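You operate a simulated robot arm through the tools that you are given. There is no shell and no other tool. Be economical: measure what you need, move in short steps, check, and stop when the job is done.

You are at the controls of a simulated two-armed robot. One attempt, no reset.

JOB
On the top of the dark table, fold the cream towel with a blue stripe in half, so that it is half as long.

The check looks at the end state, three seconds after you hand in, the way a careful person would. Anything else that was tipped, shoved, dropped, spilled or broken makes it a failure. Flat cloth is picked up by pressing the open fingertips on it (5 to 10 N) and closing them slowly along it; thin cloth reads only 2 to 8 mm in the jaws.

ROBOT AND FRAMES
Two 7-joint arms with two-finger parallel grippers on one trunk, on a base that drives. Base frame: it is fixed to the floor where the robot stands at the start and does not move with it; the origin is under the middle of the robot, x ahead of it, y to its left, z up. Readings come in m, rad, newtons and seconds.
The left shoulder is at the start at [0.07, 0.163, 1.07], the right one opposite. Places, roughly: top of the dark table [0.7, -0.2, 0.8]. Payload 3.43 kg a hand.
The tool frame of a hand sits at the grasp point between the pads (the TCP): z along the fingers, y along the line on which they close. The tips reach 0.034 m beyond it. Largest opening 0.128 m; finger width 0.024, thickness 0.012; the body of the gripper, 0.048 by 0.13 m, starts 0.096 m behind the TCP.
Orientation is told as [roll, pitch, yaw] about the base's x, y, z axes, in that order, counted from this pose: with the fingers straight down and closing along the base's y, the tool's x points along the base's -x, its y along +y and its z along -z.

CONTROLS
- The arms move only by the tool drive_tool. It takes "left_series", "right_series" or both (then of equal length, played together; a hand with none holds still); each is a list of rows, each a list of 7 numbers: the turn, a rotation vector about the tool's x, y, z in degrees, then the shift along the tool's x, y, z in m, then the closure, from 0 (fully open) to 1 (shut). In form: [[wx, wy, wz, dx, dy, dz, jaw], ...]. A call has 1 to 20 rows; each row shifts and turns the commanded pose from where the row before left it, along the tool's axes as they then stand. A row lasts 0.2 s, in which the tool goes at most 0.05 m and 0.15 rad; a call with a longer step from one row to the next is refused whole, and so is a gripper value outside its range. A pose out of reach is approached as far as the arm can. The call stops where the force on the tool passes 40 N (or 10 N more than at its start, if that is more) or the arm is blocked; 0.2 s more then pass. Each finger travels about 0.153 m/s and halts on what it meets, pressing with about 39 N; the grip force reading is that of the motor and also rises with nothing between the fingers. The clock runs only during rows and for 0.2 s after the last one: add rows that do not move to give the fingers time. It gives the time, the measured TCP pose, the force on the tool (base axes), the opening and the grip force at its end, in the units of the frame above (readings bear some noise), and new pictures: "show" is both (left out), scene, wrist or none (wrist: the cameras of the hands that moved).
- Cameras (640 x 400 px; columns grow to the right, rows downward): "scene" is now at [0.137, 0.0048, 1.2933]; the picture's right is [0.05, -1.00, 0.00], its down [-0.62, -0.03, -0.78] and it looks along [0.78, 0.04, -0.62] (base axes); focal length 251 px, centre (320, 200). "left" rides on the left gripper at [0.076, 0.011, -0.16] in its tool frame; the picture's right is [-0.15, 0.99, 0.00], its down [-0.88, -0.13, -0.46] and it looks along [-0.45, -0.07, 0.89] (tool axes); focal length 234 px, centre (320, 200). "right" rides on the right gripper at [0.076, -0.011, -0.16] in its tool frame; the picture's right is [0.15, 0.99, 0.00], its down [-0.88, 0.13, -0.46] and it looks along [-0.45, 0.07, 0.89] (tool axes); focal length 234 px, centre (320, 200). There is no depth. A picture from a camera that has moved, and an enlarged one, comes with that camera's place and axes in the base frame and with its lens.
- move_column(by): slides the trunk up (or, below 0, down) by that many m; the arms and the scene camera ride with it, the base frame stays. It gives what a move gives, with no picture.
- roll_base(legs): drives the robot by 1 to 6 legs, each [ahead, left, turn to the left] in m, m and rad, along the robot's own axes; the way and the turn of a leg run together, so that a leg with both is an arc; at most 1.5 m and 3.142 rad a leg. The arms and the cameras ride along, it lands a little off, and it stops where it bumps. It gives what a move gives, and a new picture of the scene camera.
- aim_head(pan, tilt): turns the head with the scene camera to pan (to the left, within 1.501 rad either way) and tilt (down, from -0.506 to 1.204), counted from straight ahead of the robot. It gives what a move gives, and a new picture of the scene camera.
- close_up(camera, box): a new picture of the part [left, top, right, bottom] of that camera's present view, enlarged. It takes no simulated time.
- sign_off(): hands the job in; it is judged then, once.

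Go step by step. Nothing tells you exact positions but the pictures and the camera data: compare them with the known pose of the tool, close in by small moves and look again before you grip or let go. The budget is 120 turns and 260 pictures, counting those below and the enlarged ones. Unless the task says otherwise, let go and move clear before handing in, and close with one line.

The tools are called after "Request:" by a JSON object that holds its "fn" and its "kwargs". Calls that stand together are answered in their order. drive_tool: Moves the arms, as the interface text tells. Its arguments: {"type":"object","properties":{"left_series":{"type":"array"},"right_series":{"type":"array"},"show":{"type":"string","enum":["both","scene","wrist","none"]}},"required":[]} The other tools are called the same way: move_column (by) slides the trunk up or down; roll_base (legs) drives the base; aim_head (pan, tilt) turns the head that bears the scene camera; close_up (camera, box) takes an enlarged picture of a part of a camera's view; sign_off () hands the job in.

At the start:

```text
clock: 0.0
left_position: [0.6435, 0.2144, 1.023]
left_tcp_rot: [-0.001, 0.0, -0.001]
left_contact_force: [0.0, -0.7, 0.1]
left_width: 0.1278
left_grip_force: 0.0
right_position: [0.598, -0.2359, 0.9392]
right_tcp_rot: [0.001, 0.0, 0.0]
right_contact_force: [0.6, -0.5, -0.1]
right_width: 0.1276
right_grip_force: 0.0
trunk travel left (down, up): [-0.55, 0.39]
robot x, y, heading: [0.0019, 0.0009, -0.001]
head pan, tilt: [0.054, 0.675]
```

scene: 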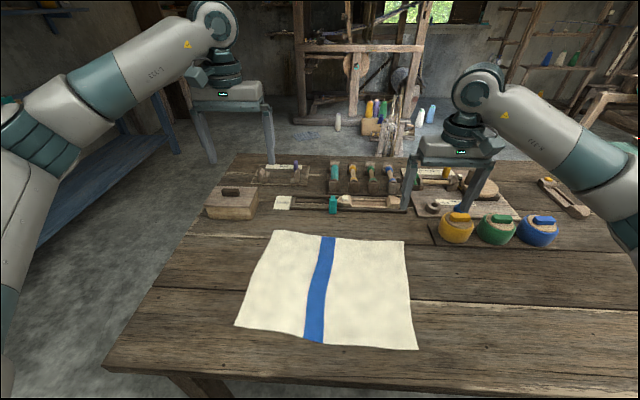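
right: 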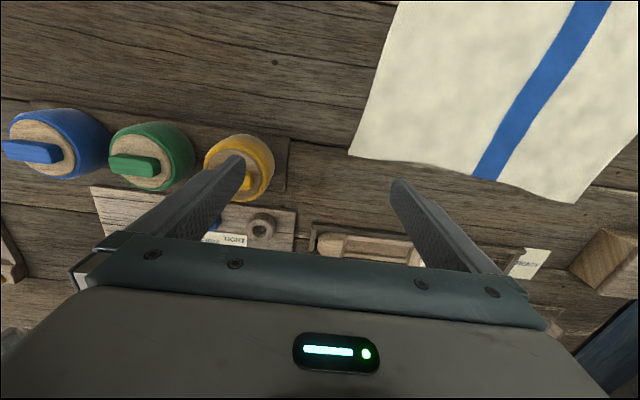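
left: 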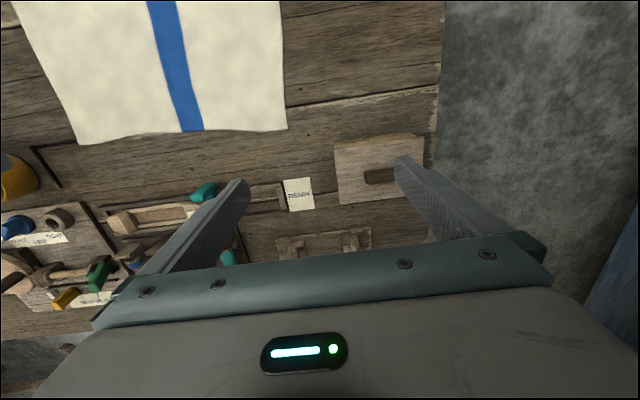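

The towel's long side lies along y (corners at about [.68,.17], [.66,-.22], [.36,-.18], [.39,.21]), with the stripe in the middle. I'll grip the two right-hand corners, lift, and drive the base left to lay them on the left edge. First I raise the trunk for clearance and move the base to the right, turned a little left.

Request:
{"fn": "move_column", "kwargs": {"by": 0.1}}

Request:
{"fn": "roll_base", "kwargs": {"legs": [[-0.05, -0.47, 0], [0, 0, 0.5]]}}

```text
clock: 1.3
left_position: [0.6445, 0.2144, 1.1227]
left_tcp_rot: [0.0, 0.0, -0.002]
left_contact_force: [-0.2, -0.5, 0.3]
left_width: 0.1282
left_grip_force: 0.0
right_position: [0.5979, -0.2362, 1.0383]
right_tcp_rot: [0.0, 0.0, 0.0]
right_contact_force: [-0.7, -0.1, -1.7]
right_width: 0.1279
right_grip_force: 0.1
trunk travel left (down, up): [-0.65, 0.29]
robot x, y, heading: [0.0004, 0.0006, -0.001]
head pan, tilt: [0.054, 0.675]
```

```text
clock: 5.6
left_position: [0.4125, 0.0178, 1.1224]
left_tcp_rot: [-0.001, 0.0, 0.494]
left_contact_force: [0.2, 0.1, 0.0]
left_width: 0.128
left_grip_force: 0.0
right_position: [0.5868, -0.4011, 1.0383]
right_tcp_rot: [0.0, 0.0, 0.496]
right_contact_force: [0.2, 0.5, 0.1]
right_width: 0.1279
right_grip_force: 0.1
trunk travel left (down, up): [-0.65, 0.29]
robot x, y, heading: [-0.0511, -0.4782, 0.498]
head pan, tilt: [0.054, 0.675]
camera scene: at [0.0672, -0.4083, 1.3933], right [0.52, -0.85, 0.0], down [-0.53, -0.33, -0.78], along [0.67, 0.41, -0.62], focal length 251 px, centre (320, 200)
```

scene: 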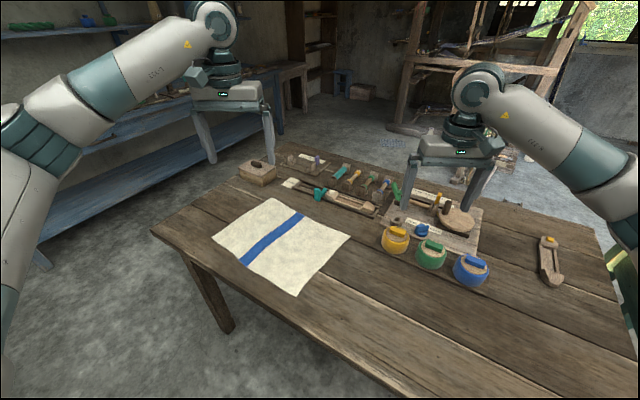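

Comparing both views puts the tabletop nearer z≈0.785, with right corners at about [.61,-.20] and [.34,-.165]. I bring both hands above these corners, turned so they close across the edge, and look again.

Request:
{"fn": "drive_tool", "kwargs": {"left_series": [[0, 0, 7.1, 0, 0, 0, 0.6], [0, 0, 7.1, 0, 0, 0, 0.6], [0, 0, 7.1, 0, 0, 0, 0.6], [0, 0, 7.1, 0, 0, 0, 0.6], [0, 0, 7.1, 0, 0, 0, 0.6], [0, 0, 0, 0.006, -0.033, 0.035, 0.6], [0, 0, 0, 0.006, -0.033, 0.035, 0.6], [0, 0, 0, 0.006, -0.033, 0.035, 0.6], [0, 0, 0, 0.006, -0.033, 0.035, 0.6], [0, 0, 0, 0.006, -0.033, 0.035, 0.6], [0, 0, 0, 0, 0, 0, 0.6]], "right_series": [[0, 0, 7.1, 0, 0, 0, 0.6], [0, 0, 7.1, 0, 0, 0, 0.6], [0, 0, 7.1, 0, 0, 0, 0.6], [0, 0, 7.1, 0, 0, 0, 0.6], [0, 0, 7.1, 0, 0, 0, 0.6], [0, 0, 0, 0.005, 0.0417, 0.02, 0.6], [0, 0, 0, 0.005, 0.0417, 0.02, 0.6], [0, 0, 0, 0.005, 0.0417, 0.02, 0.6], [0, 0, 0, 0.005, 0.0417, 0.02, 0.6], [0, 0, 0, 0.005, 0.0417, 0.02, 0.6], [0, 0, 0, 0, 0, 0, 0.6]]}}

```text
clock: 8.0
left_position: [0.3616, -0.145, 0.9464]
left_tcp_rot: [0.0, 0.0, -0.126]
left_contact_force: [-0.2, -0.3, -0.4]
left_width: 0.0512
left_grip_force: 0.0
right_position: [0.588, -0.196, 0.936]
right_tcp_rot: [0.003, 0.0, -0.126]
right_contact_force: [-0.3, 0.0, -0.2]
right_width: 0.0513
right_grip_force: 0.0
trunk travel left (down, up): [-0.65, 0.29]
robot x, y, heading: [-0.0512, -0.4791, 0.497]
head pan, tilt: [0.054, 0.675]
camera scene: at [0.0672, -0.4094, 1.3934], right [0.52, -0.85, 0.0], down [-0.53, -0.33, -0.78], along [0.67, 0.41, -0.62], focal length 251 px, centre (320, 200)
camera right: at [0.5127, -0.1984, 1.0954], right [-0.02, 1.0, 0.0], down [0.89, 0.02, 0.46], along [0.46, 0.01, -0.89], focal length 234 px, centre (320, 200)
camera left: at [0.2883, -0.1237, 1.1052], right [0.27, 0.96, 0.0], down [0.86, -0.24, 0.46], along [0.44, -0.12, -0.89], focal length 234 px, centre (320, 200)
```

scene: 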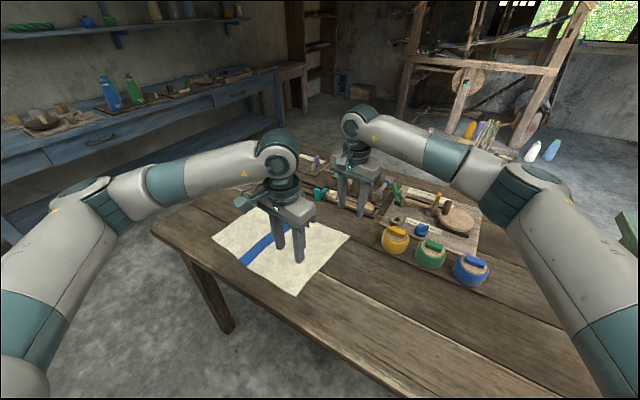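
right: 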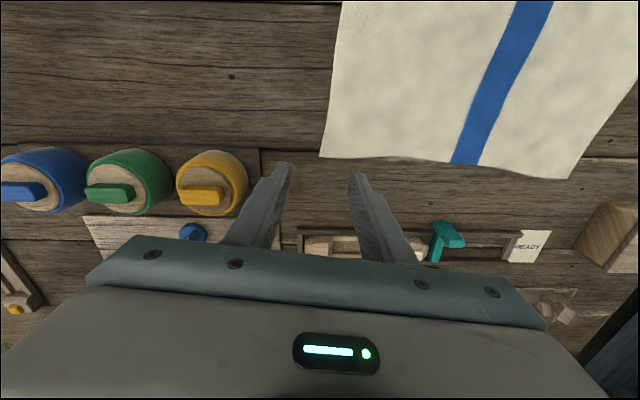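
left: 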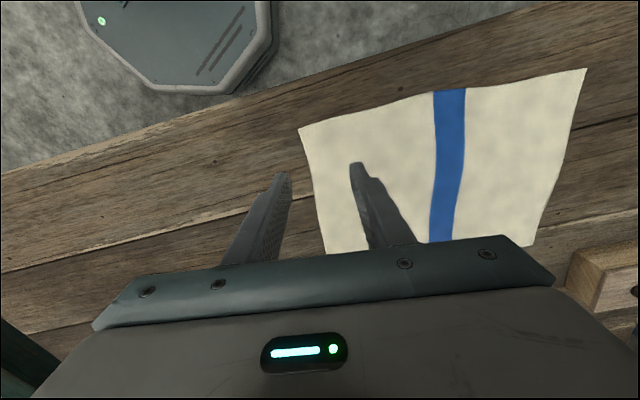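

The wrist views agree: tabletop z≈0.786, far-right corner [.608,-.197], near-right [.337,-.165]. I shift each hand about 2.8 cm inside the edge, narrow the gap and descend to just above the cloth.

Request:
{"fn": "drive_tool", "kwargs": {"left_series": [[0, 0, 0, 0, 0.006, 0, 0.73], [0, 0, 0, 0, 0, 0.038, 0.73], [0, 0, 0, 0, 0, 0.038, 0.73], [0, 0, 0, 0, 0, 0.034, 0.73], [0, 0, 0, 0, 0, 0, 0.73]], "right_series": [[0, 0, 0, 0.0095, 0.027, 0, 0.73], [0, 0, 0, 0, 0, 0.034, 0.73], [0, 0, 0, 0, 0, 0.034, 0.73], [0, 0, 0, 0, 0, 0.032, 0.73], [0, 0, 0, 0, 0, 0, 0.73]]}}

```text
clock: 9.2
left_position: [0.3628, -0.137, 0.8375]
left_tcp_rot: [0.0, 0.0, -0.126]
left_contact_force: [0.0, 0.6, -0.2]
left_width: 0.0348
left_grip_force: 0.0
right_position: [0.5831, -0.1674, 0.8377]
right_tcp_rot: [0.001, 0.0, -0.125]
right_contact_force: [0.6, 0.3, 0.5]
right_width: 0.0346
right_grip_force: 0.1
trunk travel left (down, up): [-0.65, 0.29]
robot x, y, heading: [-0.0549, -0.4755, 0.502]
head pan, tilt: [0.054, 0.675]
camera scene: at [0.067, -0.4089, 1.3934], right [0.52, -0.85, 0.0], down [-0.53, -0.33, -0.78], along [0.67, 0.41, -0.62], focal length 251 px, centre (320, 200)
camera right: at [0.5071, -0.1694, 0.9958], right [-0.02, 1.0, 0.0], down [0.89, 0.02, 0.46], along [0.46, 0.01, -0.89], focal length 234 px, centre (320, 200)
camera left: at [0.2896, -0.1163, 0.9968], right [0.27, 0.96, 0.0], down [0.86, -0.24, 0.46], along [0.44, -0.12, -0.89], focal length 234 px, centre (320, 200)
```

scene: 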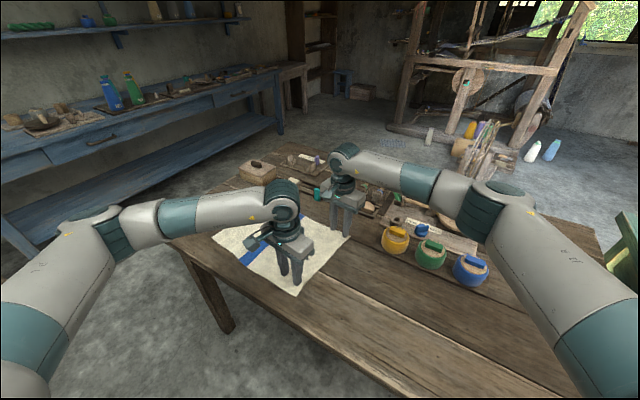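
right: 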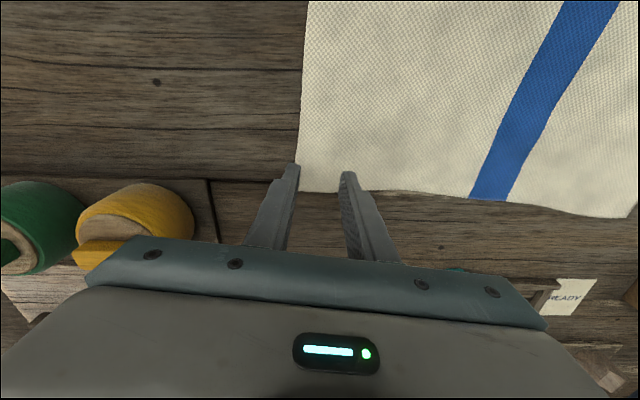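
left: 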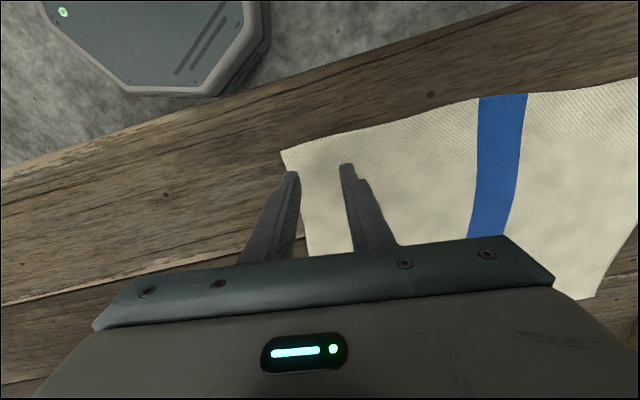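

The outer fingers sit right on the edge, so I shift both hands 8 mm inward and ease down to contact.

Request:
{"fn": "drive_tool", "kwargs": {"left_series": [[0, 0, 0, 0, 0.008, 0, 0.73], [0, 0, 0, 0, 0, 0.01, 0.73], [0, 0, 0, 0, 0, 0.004, 0.73], [0, 0, 0, 0, 0, 0.002, 0.73], [0, 0, 0, 0, 0, 0.002, 0.73]], "right_series": [[0, 0, 0, 0, 0.008, 0, 0.73], [0, 0, 0, 0, 0, 0.01, 0.73], [0, 0, 0, 0, 0, 0.004, 0.73], [0, 0, 0, 0, 0, 0.002, 0.73], [0, 0, 0, 0, 0, 0.002, 0.73]], "show": "wrist"}}

```text
clock: 10.4
left_position: [0.3651, -0.1298, 0.8191]
left_tcp_rot: [0.002, 0.001, -0.127]
left_contact_force: [-0.6, 0.1, 0.3]
left_width: 0.0345
left_grip_force: 0.0
right_position: [0.5826, -0.1558, 0.8198]
right_tcp_rot: [0.0, 0.0, -0.124]
right_contact_force: [0.1, -0.3, 0.4]
right_width: 0.0348
right_grip_force: 0.0
trunk travel left (down, up): [-0.65, 0.29]
robot x, y, heading: [-0.054, -0.4743, 0.497]
head pan, tilt: [0.054, 0.675]
camera right: at [0.507, -0.1581, 0.9788], right [-0.02, 1.0, 0.0], down [0.89, 0.02, 0.46], along [0.46, 0.01, -0.89], focal length 234 px, centre (320, 200)
camera left: at [0.291, -0.1083, 0.978], right [0.27, 0.96, 0.0], down [0.86, -0.24, 0.46], along [0.44, -0.12, -0.89], focal length 234 px, centre (320, 200)
```

right: 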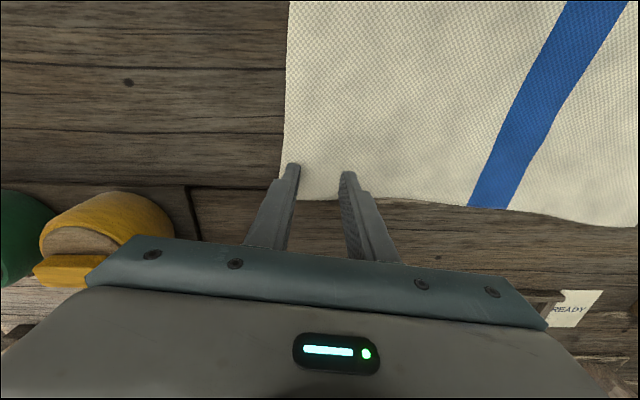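
left: 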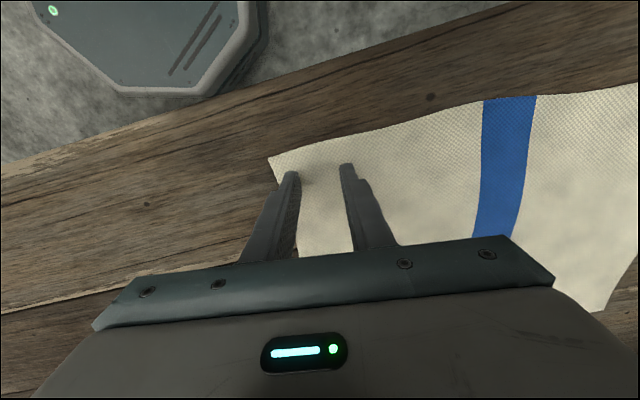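

Both fingers of each hand are now over the cloth with no contact yet, so I lower further in 2 mm steps.

Request:
{"fn": "drive_tool", "kwargs": {"left_series": [[0, 0, 0, 0, 0, 0.002, 0.73], [0, 0, 0, 0, 0, 0.002, 0.73], [0, 0, 0, 0, 0, 0, 0.73]], "right_series": [[0, 0, 0, 0, 0, 0.002, 0.73], [0, 0, 0, 0, 0, 0.002, 0.73], [0, 0, 0, 0, 0, 0, 0.73]], "show": "none"}}

```text
clock: 11.2
left_position: [0.3642, -0.1289, 0.8152]
left_tcp_rot: [0.0, 0.0, -0.124]
left_contact_force: [0.4, 0.0, 1.8]
left_width: 0.0344
left_grip_force: 0.0
right_position: [0.5817, -0.1553, 0.8164]
right_tcp_rot: [0.001, 0.0, -0.125]
right_contact_force: [1.0, -0.1, 3.3]
right_width: 0.0342
right_grip_force: 0.1
trunk travel left (down, up): [-0.65, 0.29]
robot x, y, heading: [-0.0508, -0.4745, 0.493]
head pan, tilt: [0.054, 0.675]
```

Request:
{"fn": "drive_tool", "kwargs": {"left_series": [[0, 0, 0, 0, 0, 0.002, 0.73], [0, 0, 0, 0, 0, 0.001, 0.73], [0, 0, 0, 0, 0, 0, 0.73]], "right_series": [[0, 0, 0, 0, 0, 0.001, 0.73], [0, 0, 0, 0, 0, 0.001, 0.73], [0, 0, 0, 0, 0, 0, 0.73]], "show": "none"}}

```text
clock: 12.0
left_position: [0.3638, -0.1296, 0.8156]
left_tcp_rot: [0.003, -0.003, -0.124]
left_contact_force: [-3.7, 4.5, 29.0]
left_width: 0.0335
left_grip_force: 0.2
right_position: [0.5806, -0.1549, 0.8153]
right_tcp_rot: [0.003, -0.002, -0.124]
right_contact_force: [1.0, -0.4, 2.0]
right_width: 0.0344
right_grip_force: 0.0
trunk travel left (down, up): [-0.65, 0.29]
robot x, y, heading: [-0.0548, -0.4773, 0.495]
head pan, tilt: [0.054, 0.675]
```

Request:
{"fn": "drive_tool", "kwargs": {"left_series": [[0, 0, 0, 0, 0, -0.0015, 0.73], [0, 0, 0, 0, 0, 0, 0.73]], "right_series": [[0, 0, 0, 0, 0, 0.0008, 0.73], [0, 0, 0, 0, 0, 0, 0.73]], "show": "none"}}

```text
clock: 12.6
left_position: [0.3653, -0.1299, 0.8146]
left_tcp_rot: [0.003, -0.004, -0.121]
left_contact_force: [-3.4, 5.8, 30.6]
left_width: 0.0325
left_grip_force: 0.0
right_position: [0.5815, -0.1552, 0.8163]
right_tcp_rot: [0.002, -0.003, -0.123]
right_contact_force: [0.8, 1.7, 7.8]
right_width: 0.0346
right_grip_force: 0.0
trunk travel left (down, up): [-0.65, 0.29]
robot x, y, heading: [-0.0501, -0.474, 0.498]
head pan, tilt: [0.054, 0.675]
```

Request:
{"fn": "drive_tool", "kwargs": {"left_series": [[0, 0, 0, 0, 0, -0.0015, 0.73], [0, 0, 0, 0, 0, 0, 0.73]], "show": "none"}}

```text
clock: 13.2
left_position: [0.3632, -0.1311, 0.8146]
left_tcp_rot: [0.0, -0.003, -0.125]
left_contact_force: [3.1, 1.4, 11.7]
left_width: 0.0336
left_grip_force: 0.1
right_position: [0.581, -0.156, 0.8159]
right_tcp_rot: [0.005, -0.002, -0.123]
right_contact_force: [-3.3, 0.9, 17.4]
right_width: 0.0344
right_grip_force: 0.0
trunk travel left (down, up): [-0.65, 0.29]
robot x, y, heading: [-0.0524, -0.4786, 0.498]
head pan, tilt: [0.054, 0.675]
```

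Contact is firm on both sides, so I close slowly along the cloth.

Request:
{"fn": "drive_tool", "kwargs": {"left_series": [[0, 0, 0, 0, 0, -0.0003, 0.75], [0, 0, 0, 0, 0, 0, 0.78], [0, 0, 0, 0, 0, 0, 0.81], [0, 0, 0, 0, 0, 0, 0.84], [0, 0, 0, 0, 0, 0, 0.87], [0, 0, 0, 0, 0, 0, 0.9], [0, 0, 0, 0, 0, 0, 0.93], [0, 0, 0, 0, 0, 0, 0.96], [0, 0, 0, 0, 0, 0, 1.0], [0, 0, 0, 0, 0, 0, 1.0], [0, 0, 0, 0, 0, 0, 1.0]], "right_series": [[0, 0, 0, 0, 0, -0.0006, 0.75], [0, 0, 0, 0, 0, 0, 0.78], [0, 0, 0, 0, 0, 0, 0.81], [0, 0, 0, 0, 0, 0, 0.84], [0, 0, 0, 0, 0, 0, 0.87], [0, 0, 0, 0, 0, 0, 0.9], [0, 0, 0, 0, 0, 0, 0.93], [0, 0, 0, 0, 0, 0, 0.96], [0, 0, 0, 0, 0, 0, 1.0], [0, 0, 0, 0, 0, 0, 1.0], [0, 0, 0, 0, 0, 0, 1.0]], "show": "wrist"}}

```text
clock: 15.6
left_position: [0.3619, -0.1303, 0.817]
left_tcp_rot: [0.001, 0.0, -0.124]
left_contact_force: [0.2, 0.3, 1.1]
left_width: 0.0
left_grip_force: 32.8
right_position: [0.5828, -0.1564, 0.8157]
right_tcp_rot: [0.002, -0.002, -0.125]
right_contact_force: [0.9, -1.1, 23.2]
right_width: 0.0019
right_grip_force: 36.8
trunk travel left (down, up): [-0.65, 0.29]
robot x, y, heading: [-0.0528, -0.4756, 0.495]
head pan, tilt: [0.054, 0.675]
camera right: at [0.5057, -0.1597, 0.9745], right [-0.02, 1.0, 0.0], down [0.89, 0.02, 0.46], along [0.46, 0.01, -0.89], focal length 234 px, centre (320, 200)
camera left: at [0.2897, -0.1098, 0.9756], right [0.27, 0.96, 0.0], down [0.86, -0.24, 0.46], along [0.44, -0.12, -0.89], focal length 234 px, centre (320, 200)
```

right: 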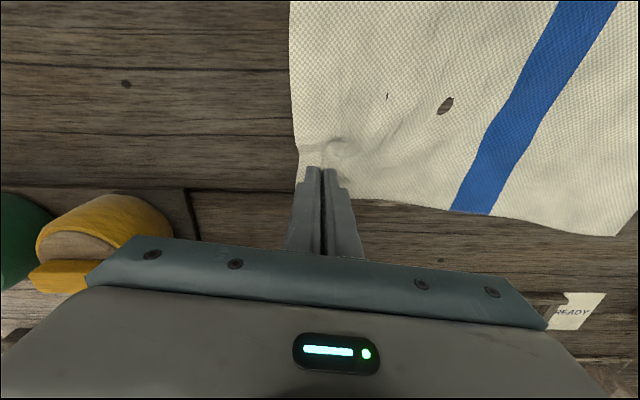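
left: 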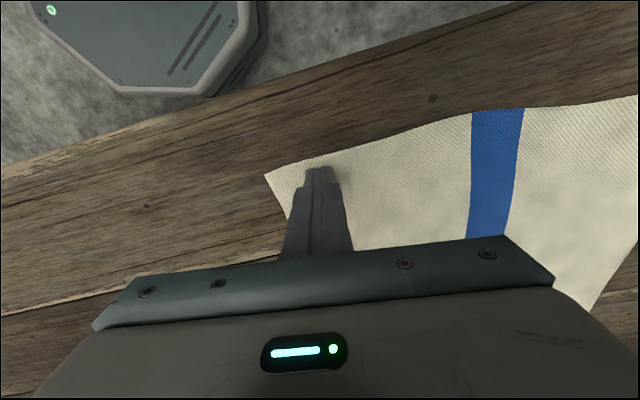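

The right hand has the cloth (1.9 mm), but the left slipped over it. I reopen the left and press a little more before closing.

Request:
{"fn": "drive_tool", "kwargs": {"left_series": [[0, 0, 0, 0, 0, -0.002, 0.85], [0, 0, 0, 0, 0, 0, 0.71], [0, 0, 0, 0, 0, 0.002, 0.71], [0, 0, 0, 0, 0, 0.001, 0.71], [0, 0, 0, 0, 0, 0, 0.71], [0, 0, 0, 0, 0, 0, 0.71]], "right_series": [[0, 0, 0, 0, 0, -0.002, 1], [0, 0, 0, 0, 0, 0, 1], [0, 0, 0, 0, 0, 0, 1], [0, 0, 0, 0, 0, 0, 1], [0, 0, 0, 0, 0, 0, 1], [0, 0, 0, 0, 0, 0, 1]], "show": "none"}}

```text
clock: 17.0
left_position: [0.3648, -0.1303, 0.8162]
left_tcp_rot: [0.001, 0.0, -0.125]
left_contact_force: [-0.8, 0.6, 14.4]
left_width: 0.0372
left_grip_force: 0.0
right_position: [0.5815, -0.1569, 0.8158]
right_tcp_rot: [0.0, 0.0, -0.124]
right_contact_force: [0.3, 0.5, 2.1]
right_width: 0.002
right_grip_force: 36.4
trunk travel left (down, up): [-0.65, 0.29]
robot x, y, heading: [-0.0529, -0.4757, 0.495]
head pan, tilt: [0.054, 0.675]
```

Request:
{"fn": "drive_tool", "kwargs": {"left_series": [[0, 0, 0, 0, 0, 0, 0.74], [0, 0, 0, 0, 0, 0, 0.77], [0, 0, 0, 0, 0, 0.0003, 0.8], [0, 0, 0, 0, 0, 0, 0.83], [0, 0, 0, 0, 0, 0, 0.86], [0, 0, 0, 0, 0, 0.0003, 0.89], [0, 0, 0, 0, 0, 0, 0.92], [0, 0, 0, 0, 0, 0, 0.95], [0, 0, 0, 0, 0, 0, 0.98], [0, 0, 0, 0, 0, 0, 1.0], [0, 0, 0, 0, 0, 0, 1.0]], "show": "wrist"}}

```text
clock: 19.4
left_position: [0.365, -0.1308, 0.8155]
left_tcp_rot: [0.0, -0.002, -0.124]
left_contact_force: [-0.1, 2.3, 26.6]
left_width: 0.002
left_grip_force: 37.0
right_position: [0.5823, -0.1562, 0.8174]
right_tcp_rot: [0.002, -0.002, -0.126]
right_contact_force: [0.2, 0.5, -0.2]
right_width: 0.0018
right_grip_force: 36.4
trunk travel left (down, up): [-0.65, 0.29]
robot x, y, heading: [-0.0539, -0.4801, 0.492]
head pan, tilt: [0.054, 0.675]
camera left: at [0.2907, -0.1088, 0.9742], right [0.27, 0.96, 0.0], down [0.86, -0.24, 0.46], along [0.44, -0.12, -0.89], focal length 234 px, centre (320, 200)
```

left: 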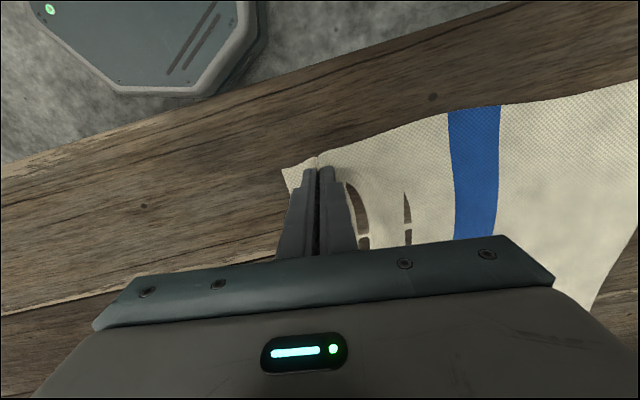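

Both hands hold cloth (2 mm each). I swing both up and leftward in an arc to above the fold line.

Request:
{"fn": "drive_tool", "kwargs": {"left_series": [[0, 0, 0, 0.0001, 0.0017, -0.0196, 1], [0, 0, 0, 0.0003, 0.0051, -0.0191, 1], [0, 0, 0, 0.0005, 0.0084, -0.0181, 1], [0, 0, 0, 0.0007, 0.0115, -0.0167, 1], [0, 0, 0, 0.0009, 0.0143, -0.0149, 1], [0, 0, 0, 0.001, 0.0167, -0.0127, 1], [0, 0, 0, 0.0011, 0.0187, -0.0103, 1], [0, 0, 0, 0.0012, 0.0203, -0.0075, 1], [0, 0, 0, 0.0013, 0.0214, -0.0046, 1], [0, 0, 0, 0.0013, 0.0219, -0.0015, 1], [0, 0, 0, 0, 0, 0, 1]], "right_series": [[0, 0, 0, 0.0001, 0.0017, -0.0196, 1], [0, 0, 0, 0.0003, 0.0051, -0.0191, 1], [0, 0, 0, 0.0005, 0.0084, -0.0181, 1], [0, 0, 0, 0.0007, 0.0115, -0.0167, 1], [0, 0, 0, 0.0009, 0.0143, -0.0149, 1], [0, 0, 0, 0.001, 0.0167, -0.0127, 1], [0, 0, 0, 0.0011, 0.0187, -0.0103, 1], [0, 0, 0, 0.0012, 0.0203, -0.0075, 1], [0, 0, 0, 0.0013, 0.0214, -0.0046, 1], [0, 0, 0, 0.0013, 0.0219, -0.0015, 1], [0, 0, 0, 0, 0, 0, 1]]}}

```text
clock: 21.8
left_position: [0.3748, 0.0128, 0.94]
left_tcp_rot: [0.0, -0.001, -0.127]
left_contact_force: [0.5, 0.1, 0.7]
left_width: 0.0022
left_grip_force: 36.5
right_position: [0.5821, -0.0393, 0.9401]
right_tcp_rot: [-0.001, 0.001, -0.124]
right_contact_force: [-0.7, -0.2, -0.3]
right_width: 0.0019
right_grip_force: 36.8
right hand out of reach, approached as far as the arm can: row 9, 10
trunk travel left (down, up): [-0.65, 0.29]
robot x, y, heading: [-0.0521, -0.4758, 0.494]
head pan, tilt: [0.054, 0.675]
camera scene: at [0.067, -0.4081, 1.3933], right [0.52, -0.85, 0.0], down [-0.53, -0.33, -0.78], along [0.67, 0.41, -0.62], focal length 251 px, centre (320, 200)
camera right: at [0.5065, -0.0413, 1.1001], right [-0.02, 1.0, 0.0], down [0.89, 0.02, 0.46], along [0.46, 0.01, -0.89], focal length 234 px, centre (320, 200)
camera left: at [0.3015, 0.0331, 1.0988], right [0.27, 0.96, 0.0], down [0.86, -0.24, 0.46], along [0.44, -0.12, -0.89], focal length 234 px, centre (320, 200)
```

scene: 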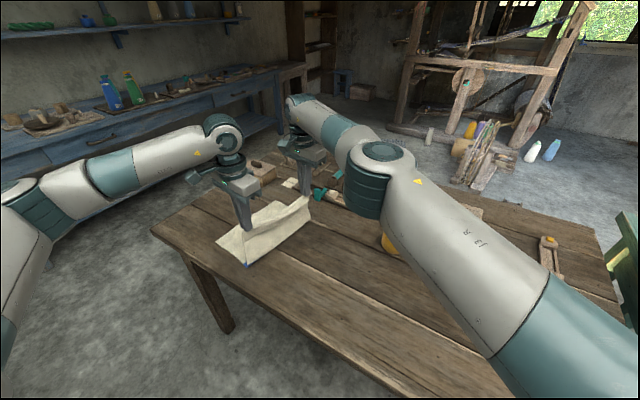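
right: 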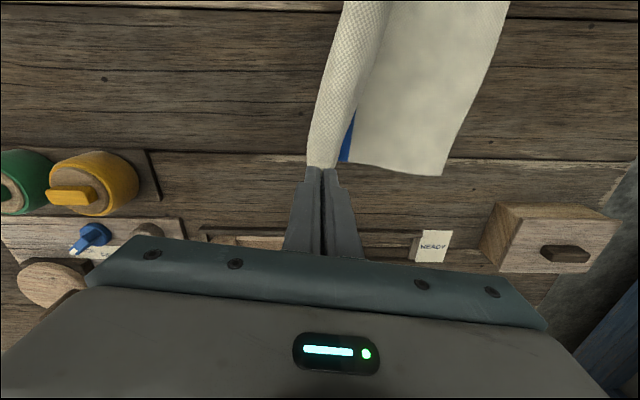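
left: 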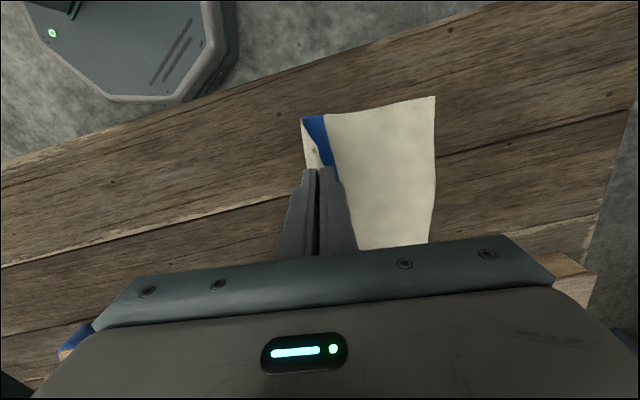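

The cloth hangs well from both hands, and the left corners are now at about [.625,.134] and [.357,.164]. I look closely at how the edge hangs in the fingers before laying it down.

Request:
{"fn": "close_up", "kwargs": {"camera": "right", "box": [260, 80, 420, 180]}}

Request:
{"fn": "close_up", "kwargs": {"camera": "scene", "box": [200, 160, 330, 275]}}

Request:
{"fn": "close_up", "kwargs": {"camera": "left", "box": [270, 90, 390, 190]}}

```text
4.00 times, centred on (340, 130) of right
camera zoom: at [0.5065, -0.0413, 1.1001], right [-0.02, 1.0, 0.0], down [0.89, 0.02, 0.46], along [0.46, 0.01, -0.89], focal length 937 px, centre (240, 480)
```

zoom: 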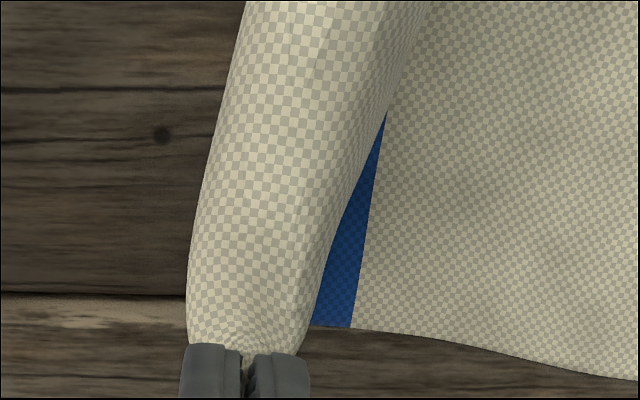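

```text
3.48 times, centred on (265, 218) of scene
camera zoom: at [0.067, -0.4081, 1.3933], right [0.52, -0.85, 0.0], down [-0.53, -0.33, -0.78], along [0.67, 0.41, -0.62], focal length 873 px, centre (511, 139)
```

zoom: 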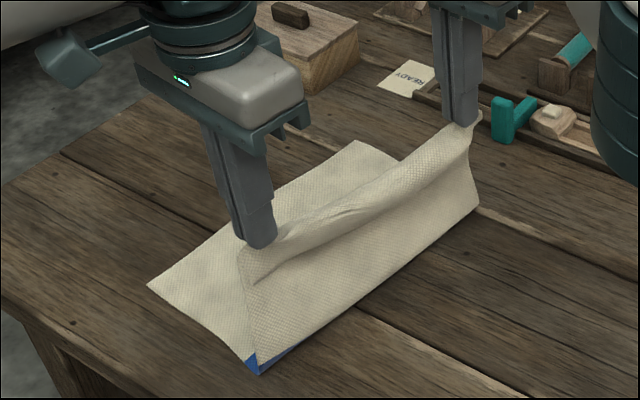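

```text
4.00 times, centred on (330, 140) of left
camera zoom: at [0.3015, 0.0331, 1.0988], right [0.27, 0.96, 0.0], down [0.86, -0.24, 0.46], along [0.44, -0.12, -0.89], focal length 937 px, centre (280, 440)
```

zoom: 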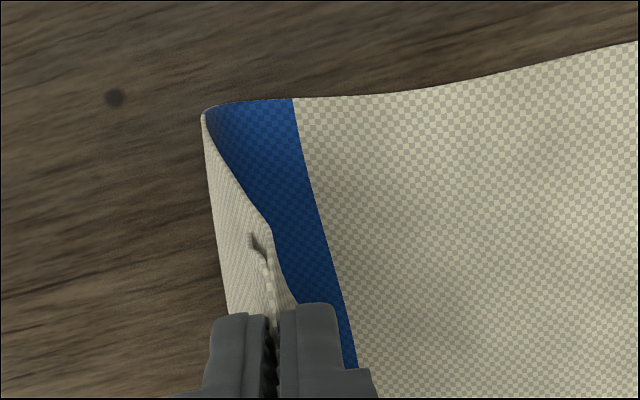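

The free edge hangs as a short flap on the robot side of the pinch, which I'll deal with when releasing. Now I drive the base about 0.115 m in +y to carry the edge over.

Request:
{"fn": "roll_base", "kwargs": {"legs": [[0.0615, 0.0975, 0]]}}

```text
clock: 23.0
left_position: [0.3852, 0.1209, 0.94]
left_tcp_rot: [0.002, -0.001, -0.126]
left_contact_force: [-0.3, 0.8, -0.5]
left_width: 0.0021
left_grip_force: 36.4
right_position: [0.5922, 0.0701, 0.9405]
right_tcp_rot: [0.001, 0.001, -0.129]
right_contact_force: [-0.1, -0.3, 0.2]
right_width: 0.0017
right_grip_force: 36.8
trunk travel left (down, up): [-0.65, 0.29]
robot x, y, heading: [-0.0438, -0.366, 0.499]
head pan, tilt: [0.054, 0.675]
camera scene: at [0.0765, -0.2971, 1.3934], right [0.52, -0.85, 0.0], down [-0.53, -0.33, -0.78], along [0.67, 0.41, -0.62], focal length 251 px, centre (320, 200)
```

scene: 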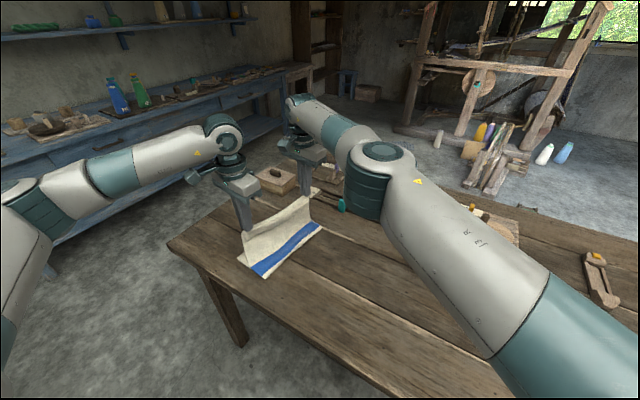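

Request:
{"fn": "drive_tool", "kwargs": {"left_series": [[0, 0, 0, 0, 0, 0.02, 1], [0, 0, 0, 0, 0, 0.02, 1], [0, 0, 0, 0, 0, 0.02, 1], [0, 0, 0, 0, 0, 0, 1], [0, 0, 0, 0, 0, 0, 1]], "right_series": [[0, 0, 0, 0, 0, 0.02, 1], [0, 0, 0, 0, 0, 0.02, 1], [0, 0, 0, 0, 0, 0.02, 1], [0, 0, 0, 0, 0, 0, 1], [0, 0, 0, 0, 0, 0, 1]]}}

Request:
{"fn": "close_up", "kwargs": {"camera": "scene", "box": [200, 160, 360, 290]}}

```text
clock: 24.2
left_position: [0.3859, 0.1228, 0.8806]
left_tcp_rot: [0.001, -0.001, -0.128]
left_contact_force: [0.6, 0.4, -0.9]
left_width: 0.002
left_grip_force: 36.6
right_position: [0.5906, 0.0702, 0.8794]
right_tcp_rot: [0.0, 0.001, -0.125]
right_contact_force: [0.5, 0.2, 0.7]
right_width: 0.002
right_grip_force: 37.4
trunk travel left (down, up): [-0.65, 0.29]
robot x, y, heading: [-0.0449, -0.364, 0.493]
head pan, tilt: [0.054, 0.675]
camera scene: at [0.0769, -0.2969, 1.3933], right [0.52, -0.85, 0.0], down [-0.53, -0.33, -0.78], along [0.67, 0.41, -0.63], focal length 251 px, centre (320, 200)
camera right: at [0.5151, 0.0681, 1.0391], right [-0.02, 1.0, 0.0], down [0.89, 0.02, 0.46], along [0.46, 0.01, -0.89], focal length 234 px, centre (320, 200)
camera left: at [0.3121, 0.1444, 1.0389], right [0.27, 0.96, 0.0], down [0.86, -0.24, 0.46], along [0.44, -0.12, -0.89], focal length 234 px, centre (320, 200)
```

scene: 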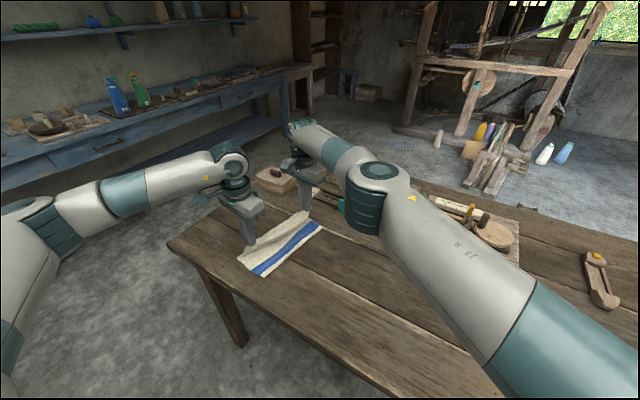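
right: 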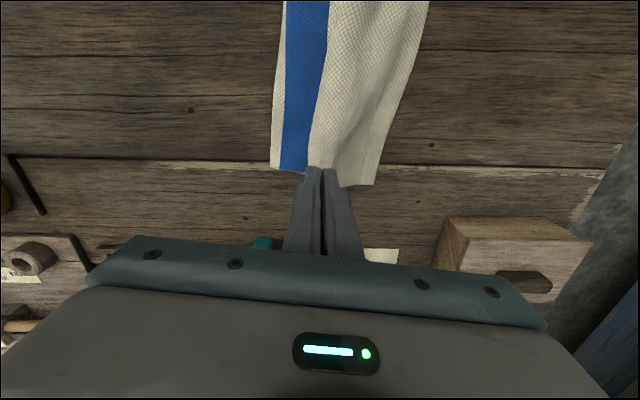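
left: 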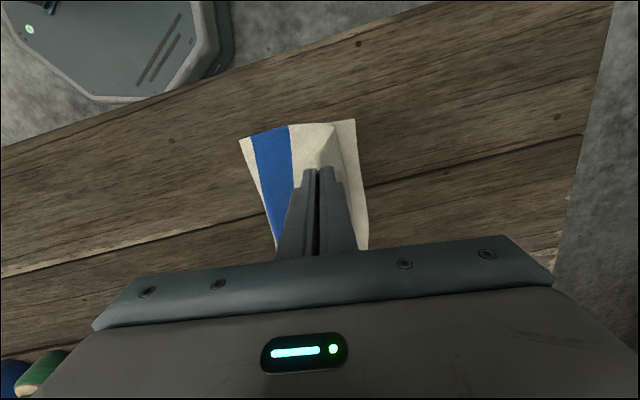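

```text
3.08 times, centred on (280, 225) of scene
camera zoom: at [0.0769, -0.2969, 1.3933], right [0.52, -0.85, 0.0], down [-0.53, -0.33, -0.78], along [0.67, 0.41, -0.63], focal length 772 px, centre (443, 123)
```

zoom: 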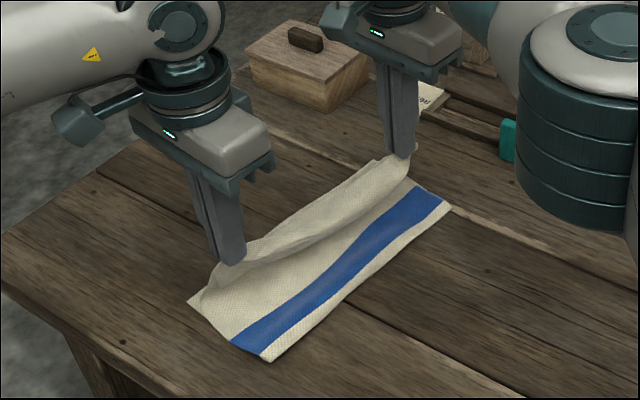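

Left edge stayed put at y≈.17/.135, but carrying it high pulled the fold about 5 cm too far left. I'll take the hands back along an arc so the fold rolls back to the stripe's middle, then redo it lower.

Request:
{"fn": "drive_tool", "kwargs": {"left_series": [[0, 0, 0, -0.001, -0.0175, -0.008, 1], [0, 0, 0, -0.001, -0.0175, -0.008, 1], [0, 0, 0, -0.001, -0.0175, -0.008, 1], [0, 0, 0, -0.001, -0.0175, -0.008, 1], [0, 0, 0, -0.001, -0.0175, -0.004, 1], [0, 0, 0, -0.001, -0.0175, 0.005, 1], [0, 0, 0, -0.001, -0.0175, 0.01, 1], [0, 0, 0, -0.001, -0.0175, 0.01, 1], [0, 0, 0, -0.001, -0.0175, 0.012, 1], [0, 0, 0, -0.001, -0.0175, 0.012, 1], [0, 0, 0, 0, 0, 0, 1]], "right_series": [[0, 0, 0, -0.001, -0.0175, -0.008, 1], [0, 0, 0, -0.001, -0.0175, -0.008, 1], [0, 0, 0, -0.001, -0.0175, -0.008, 1], [0, 0, 0, -0.001, -0.0175, -0.008, 1], [0, 0, 0, -0.001, -0.0175, -0.004, 1], [0, 0, 0, -0.001, -0.0175, 0.005, 1], [0, 0, 0, -0.001, -0.0175, 0.01, 1], [0, 0, 0, -0.001, -0.0175, 0.01, 1], [0, 0, 0, -0.001, -0.0175, 0.012, 1], [0, 0, 0, -0.001, -0.0175, 0.012, 1], [0, 0, 0, 0, 0, 0, 1]]}}

Request:
{"fn": "close_up", "kwargs": {"camera": "scene", "box": [200, 160, 360, 290]}}

```text
clock: 26.6
left_position: [0.3739, -0.0515, 0.8675]
left_tcp_rot: [0.0, 0.001, -0.126]
left_contact_force: [0.2, 0.1, -0.3]
left_width: 0.002
left_grip_force: 36.9
right_position: [0.5779, -0.1047, 0.8679]
right_tcp_rot: [0.0, -0.001, -0.127]
right_contact_force: [-0.7, -0.5, -0.2]
right_width: 0.0016
right_grip_force: 36.6
trunk travel left (down, up): [-0.65, 0.29]
robot x, y, heading: [-0.0428, -0.3646, 0.492]
head pan, tilt: [0.054, 0.675]
camera scene: at [0.0762, -0.2964, 1.3933], right [0.52, -0.85, 0.0], down [-0.53, -0.33, -0.78], along [0.67, 0.41, -0.62], focal length 251 px, centre (320, 200)
camera right: at [0.5012, -0.1069, 1.0269], right [-0.02, 1.0, 0.0], down [0.89, 0.02, 0.46], along [0.46, 0.01, -0.89], focal length 234 px, centre (320, 200)
camera left: at [0.3003, -0.0306, 1.0259], right [0.27, 0.96, 0.0], down [0.86, -0.24, 0.46], along [0.44, -0.12, -0.89], focal length 234 px, centre (320, 200)
```

scene: 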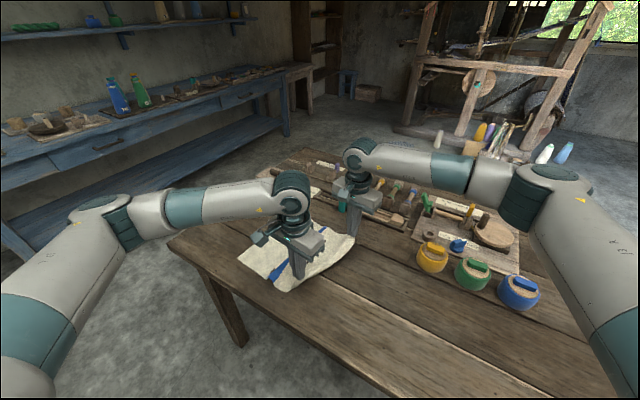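
right: 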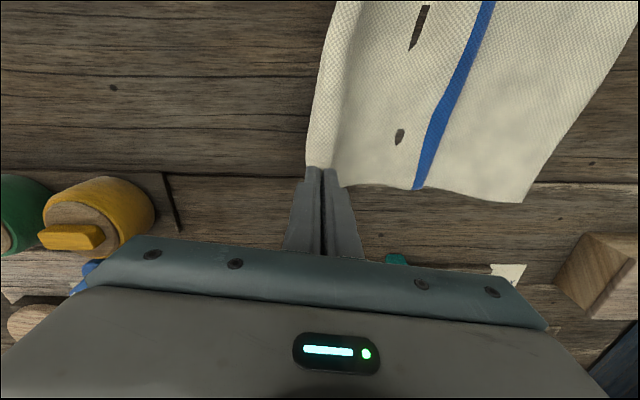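
left: 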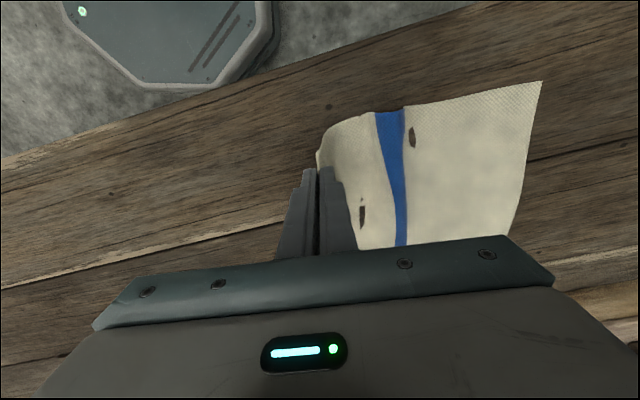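

```text
3.08 times, centred on (280, 225) of scene
camera zoom: at [0.0762, -0.2964, 1.3933], right [0.52, -0.85, 0.0], down [-0.53, -0.33, -0.78], along [0.67, 0.41, -0.62], focal length 772 px, centre (443, 123)
```

zoom: 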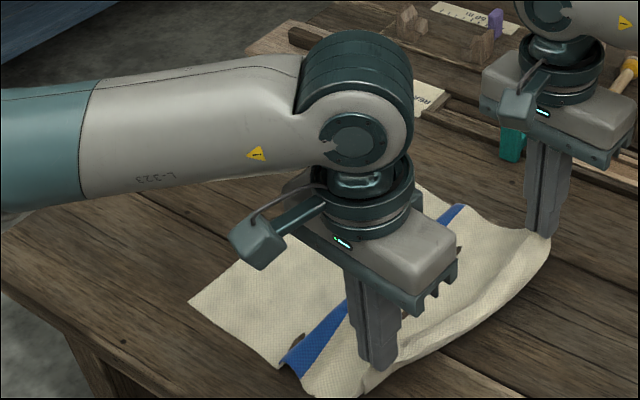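

The fold rolled back but the cloth bunches. I continue back out to nearly the original spot and lower, so the towel lies flat again, then reassess the grip.

Request:
{"fn": "drive_tool", "kwargs": {"left_series": [[0, 0, 0, -0.001, -0.018, 0, 1], [0, 0, 0, -0.001, -0.018, 0.005, 1], [0, 0, 0, -0.001, -0.018, 0.01, 1], [0, 0, 0, -0.001, -0.018, 0.012, 1], [0, 0, 0, -0.001, -0.018, 0.01, 1], [0, 0, 0, 0, 0, 0, 1]], "right_series": [[0, 0, 0, -0.001, -0.017, 0, 1], [0, 0, 0, -0.001, -0.017, 0.005, 1], [0, 0, 0, -0.001, -0.017, 0.01, 1], [0, 0, 0, -0.001, -0.017, 0.012, 1], [0, 0, 0, -0.001, -0.017, 0.01, 1], [0, 0, 0, 0, 0, 0, 1]]}}

Request:
{"fn": "close_up", "kwargs": {"camera": "scene", "box": [220, 180, 380, 310]}}

```text
clock: 28.0
left_position: [0.3669, -0.1427, 0.8299]
left_tcp_rot: [-0.003, 0.001, -0.128]
left_contact_force: [0.0, 0.6, 0.7]
left_width: 0.0022
left_grip_force: 36.3
right_position: [0.5722, -0.1904, 0.8321]
right_tcp_rot: [0.0, 0.001, -0.126]
right_contact_force: [0.0, 0.1, 0.1]
right_width: 0.0022
right_grip_force: 36.5
trunk travel left (down, up): [-0.65, 0.29]
robot x, y, heading: [-0.0414, -0.3673, 0.496]
head pan, tilt: [0.054, 0.675]
camera scene: at [0.0763, -0.2963, 1.3933], right [0.52, -0.85, 0.0], down [-0.53, -0.33, -0.78], along [0.67, 0.41, -0.62], focal length 251 px, centre (320, 200)
camera right: at [0.4955, -0.1936, 0.9907], right [-0.02, 1.0, 0.0], down [0.89, 0.02, 0.46], along [0.46, 0.01, -0.89], focal length 234 px, centre (320, 200)
camera left: at [0.2942, -0.1201, 0.9884], right [0.27, 0.96, 0.0], down [0.86, -0.24, 0.46], along [0.44, -0.12, -0.89], focal length 234 px, centre (320, 200)
```

scene: 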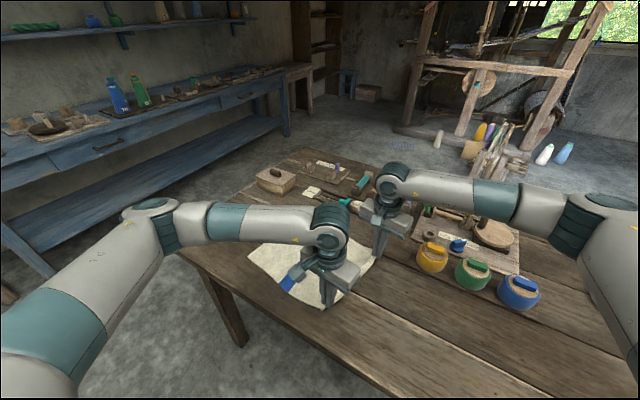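
right: 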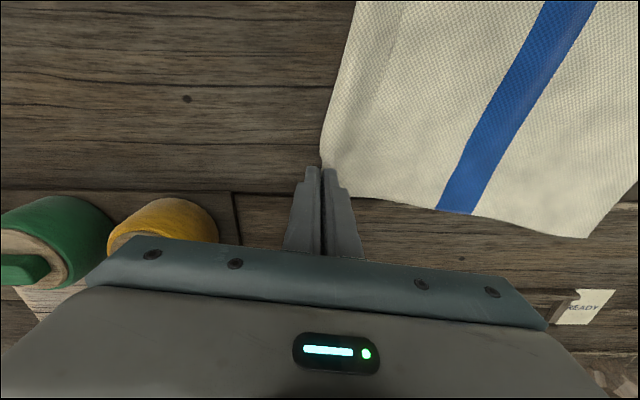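
left: 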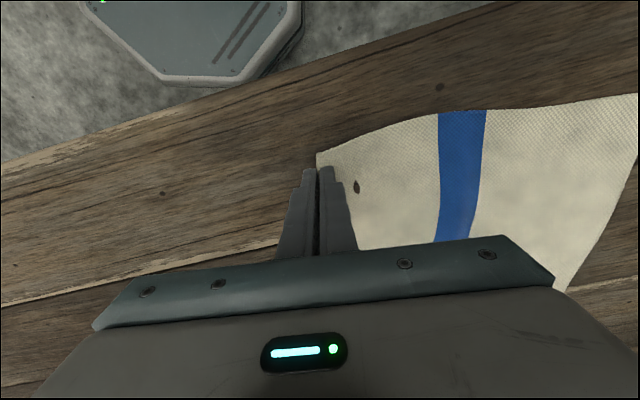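

```text
3.08 times, centred on (300, 245) of scene
camera zoom: at [0.0763, -0.2963, 1.3933], right [0.52, -0.85, 0.0], down [-0.53, -0.33, -0.78], along [0.67, 0.41, -0.62], focal length 772 px, centre (382, 62)
```

zoom: 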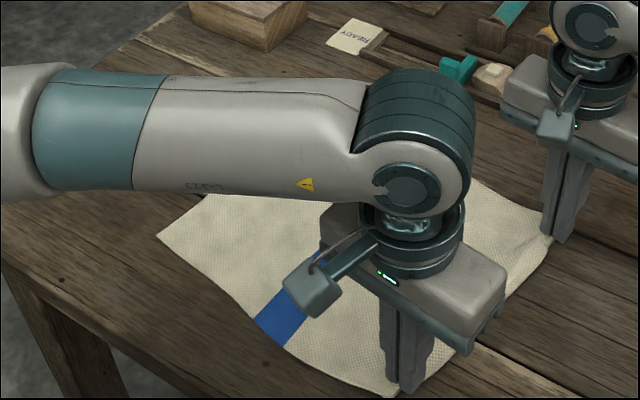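

The towel is nearly flat again. I release to let the edge spread, lift clear, and look at it.

Request:
{"fn": "drive_tool", "kwargs": {"left_series": [[0, 0, 0, 0, 0, 0, 0.9], [0, 0, 0, 0, 0, 0, 0.73], [0, 0, 0, 0, 0, 0, 0.73], [0, 0, 0, 0, 0, -0.02, 0.73], [0, 0, 0, 0, 0, -0.04, 0.73], [0, 0, 0, 0, 0, -0.04, 0.73]], "right_series": [[0, 0, 0, 0, 0, 0, 0.9], [0, 0, 0, 0, 0, 0, 0.73], [0, 0, 0, 0, 0, 0, 0.73], [0, 0, 0, 0, 0, -0.02, 0.73], [0, 0, 0, 0, 0, -0.04, 0.73], [0, 0, 0, 0, 0, -0.04, 0.73]], "show": "wrist"}}

```text
clock: 29.4
left_position: [0.3641, -0.1431, 0.9313]
left_tcp_rot: [0.0, 0.001, -0.126]
left_contact_force: [1.1, 0.6, 0.7]
left_width: 0.0345
left_grip_force: 0.1
right_position: [0.5747, -0.1888, 0.9342]
right_tcp_rot: [0.0, -0.001, -0.127]
right_contact_force: [0.7, -0.8, -0.7]
right_width: 0.0346
right_grip_force: 0.0
trunk travel left (down, up): [-0.65, 0.29]
robot x, y, heading: [-0.0407, -0.3658, 0.497]
head pan, tilt: [0.054, 0.675]
camera right: at [0.4983, -0.1904, 1.0936], right [-0.02, 1.0, 0.0], down [0.89, 0.02, 0.46], along [0.46, 0.01, -0.89], focal length 234 px, centre (320, 200)
camera left: at [0.2906, -0.1221, 1.0908], right [0.27, 0.96, 0.0], down [0.86, -0.24, 0.46], along [0.44, -0.12, -0.89], focal length 234 px, centre (320, 200)
```

right: 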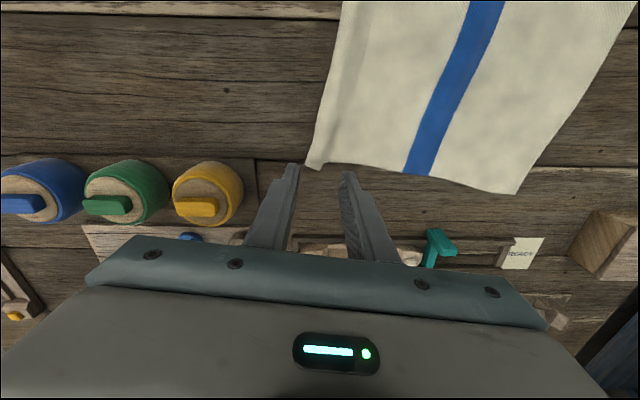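
left: 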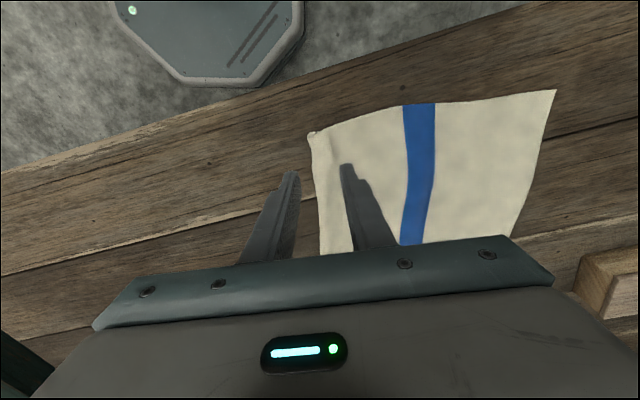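

The edge spread out again but the towel looks shortened, so I move the hands up and aside for a clear look.

Request:
{"fn": "drive_tool", "kwargs": {"left_series": [[0, 0, 0, 0, 0.02, -0.045, 0.73], [0, 0, 0, 0, 0.04, -0.03, 0.73], [0, 0, 0, 0, 0.048, 0, 0.73], [0, 0, 0, 0, 0.048, 0, 0.73], [0, 0, 0, 0, 0.048, 0, 0.73]], "right_series": [[0, 0, 0, 0, -0.02, -0.045, 0.73], [0, 0, 0, 0, -0.04, -0.03, 0.73], [0, 0, 0, 0, -0.048, 0, 0.73], [0, 0, 0, 0, -0.048, 0, 0.73], [0, 0, 0, 0, -0.03, 0, 0.73]], "show": "none"}}

Request:
{"fn": "close_up", "kwargs": {"camera": "scene", "box": [210, 180, 400, 330]}}

```text
clock: 30.6
left_position: [0.3905, 0.0578, 1.0071]
left_tcp_rot: [-0.001, 0.0, -0.128]
left_contact_force: [0.7, 0.4, 0.2]
left_width: 0.0349
left_grip_force: 0.1
right_position: [0.5512, -0.3715, 1.0054]
right_tcp_rot: [0.0, 0.002, -0.125]
right_contact_force: [0.6, -0.2, -0.3]
right_width: 0.0347
right_grip_force: 0.0
trunk travel left (down, up): [-0.65, 0.29]
robot x, y, heading: [-0.0385, -0.3664, 0.494]
head pan, tilt: [0.054, 0.675]
```

```text
2.67 times, centred on (305, 255) of scene
camera zoom: at [0.076, -0.2967, 1.3934], right [0.52, -0.85, 0.0], down [-0.53, -0.33, -0.78], along [0.67, 0.41, -0.62], focal length 669 px, centre (360, 53)
```

zoom: 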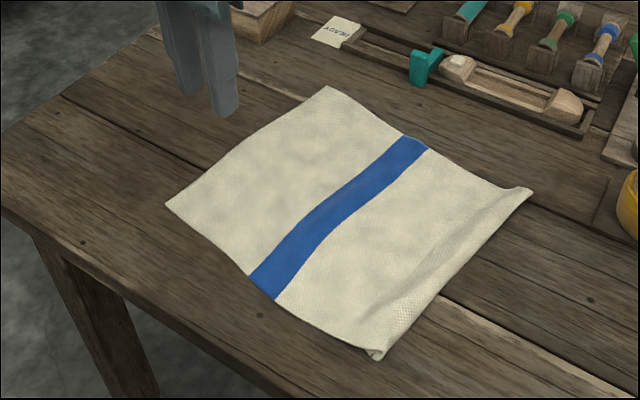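

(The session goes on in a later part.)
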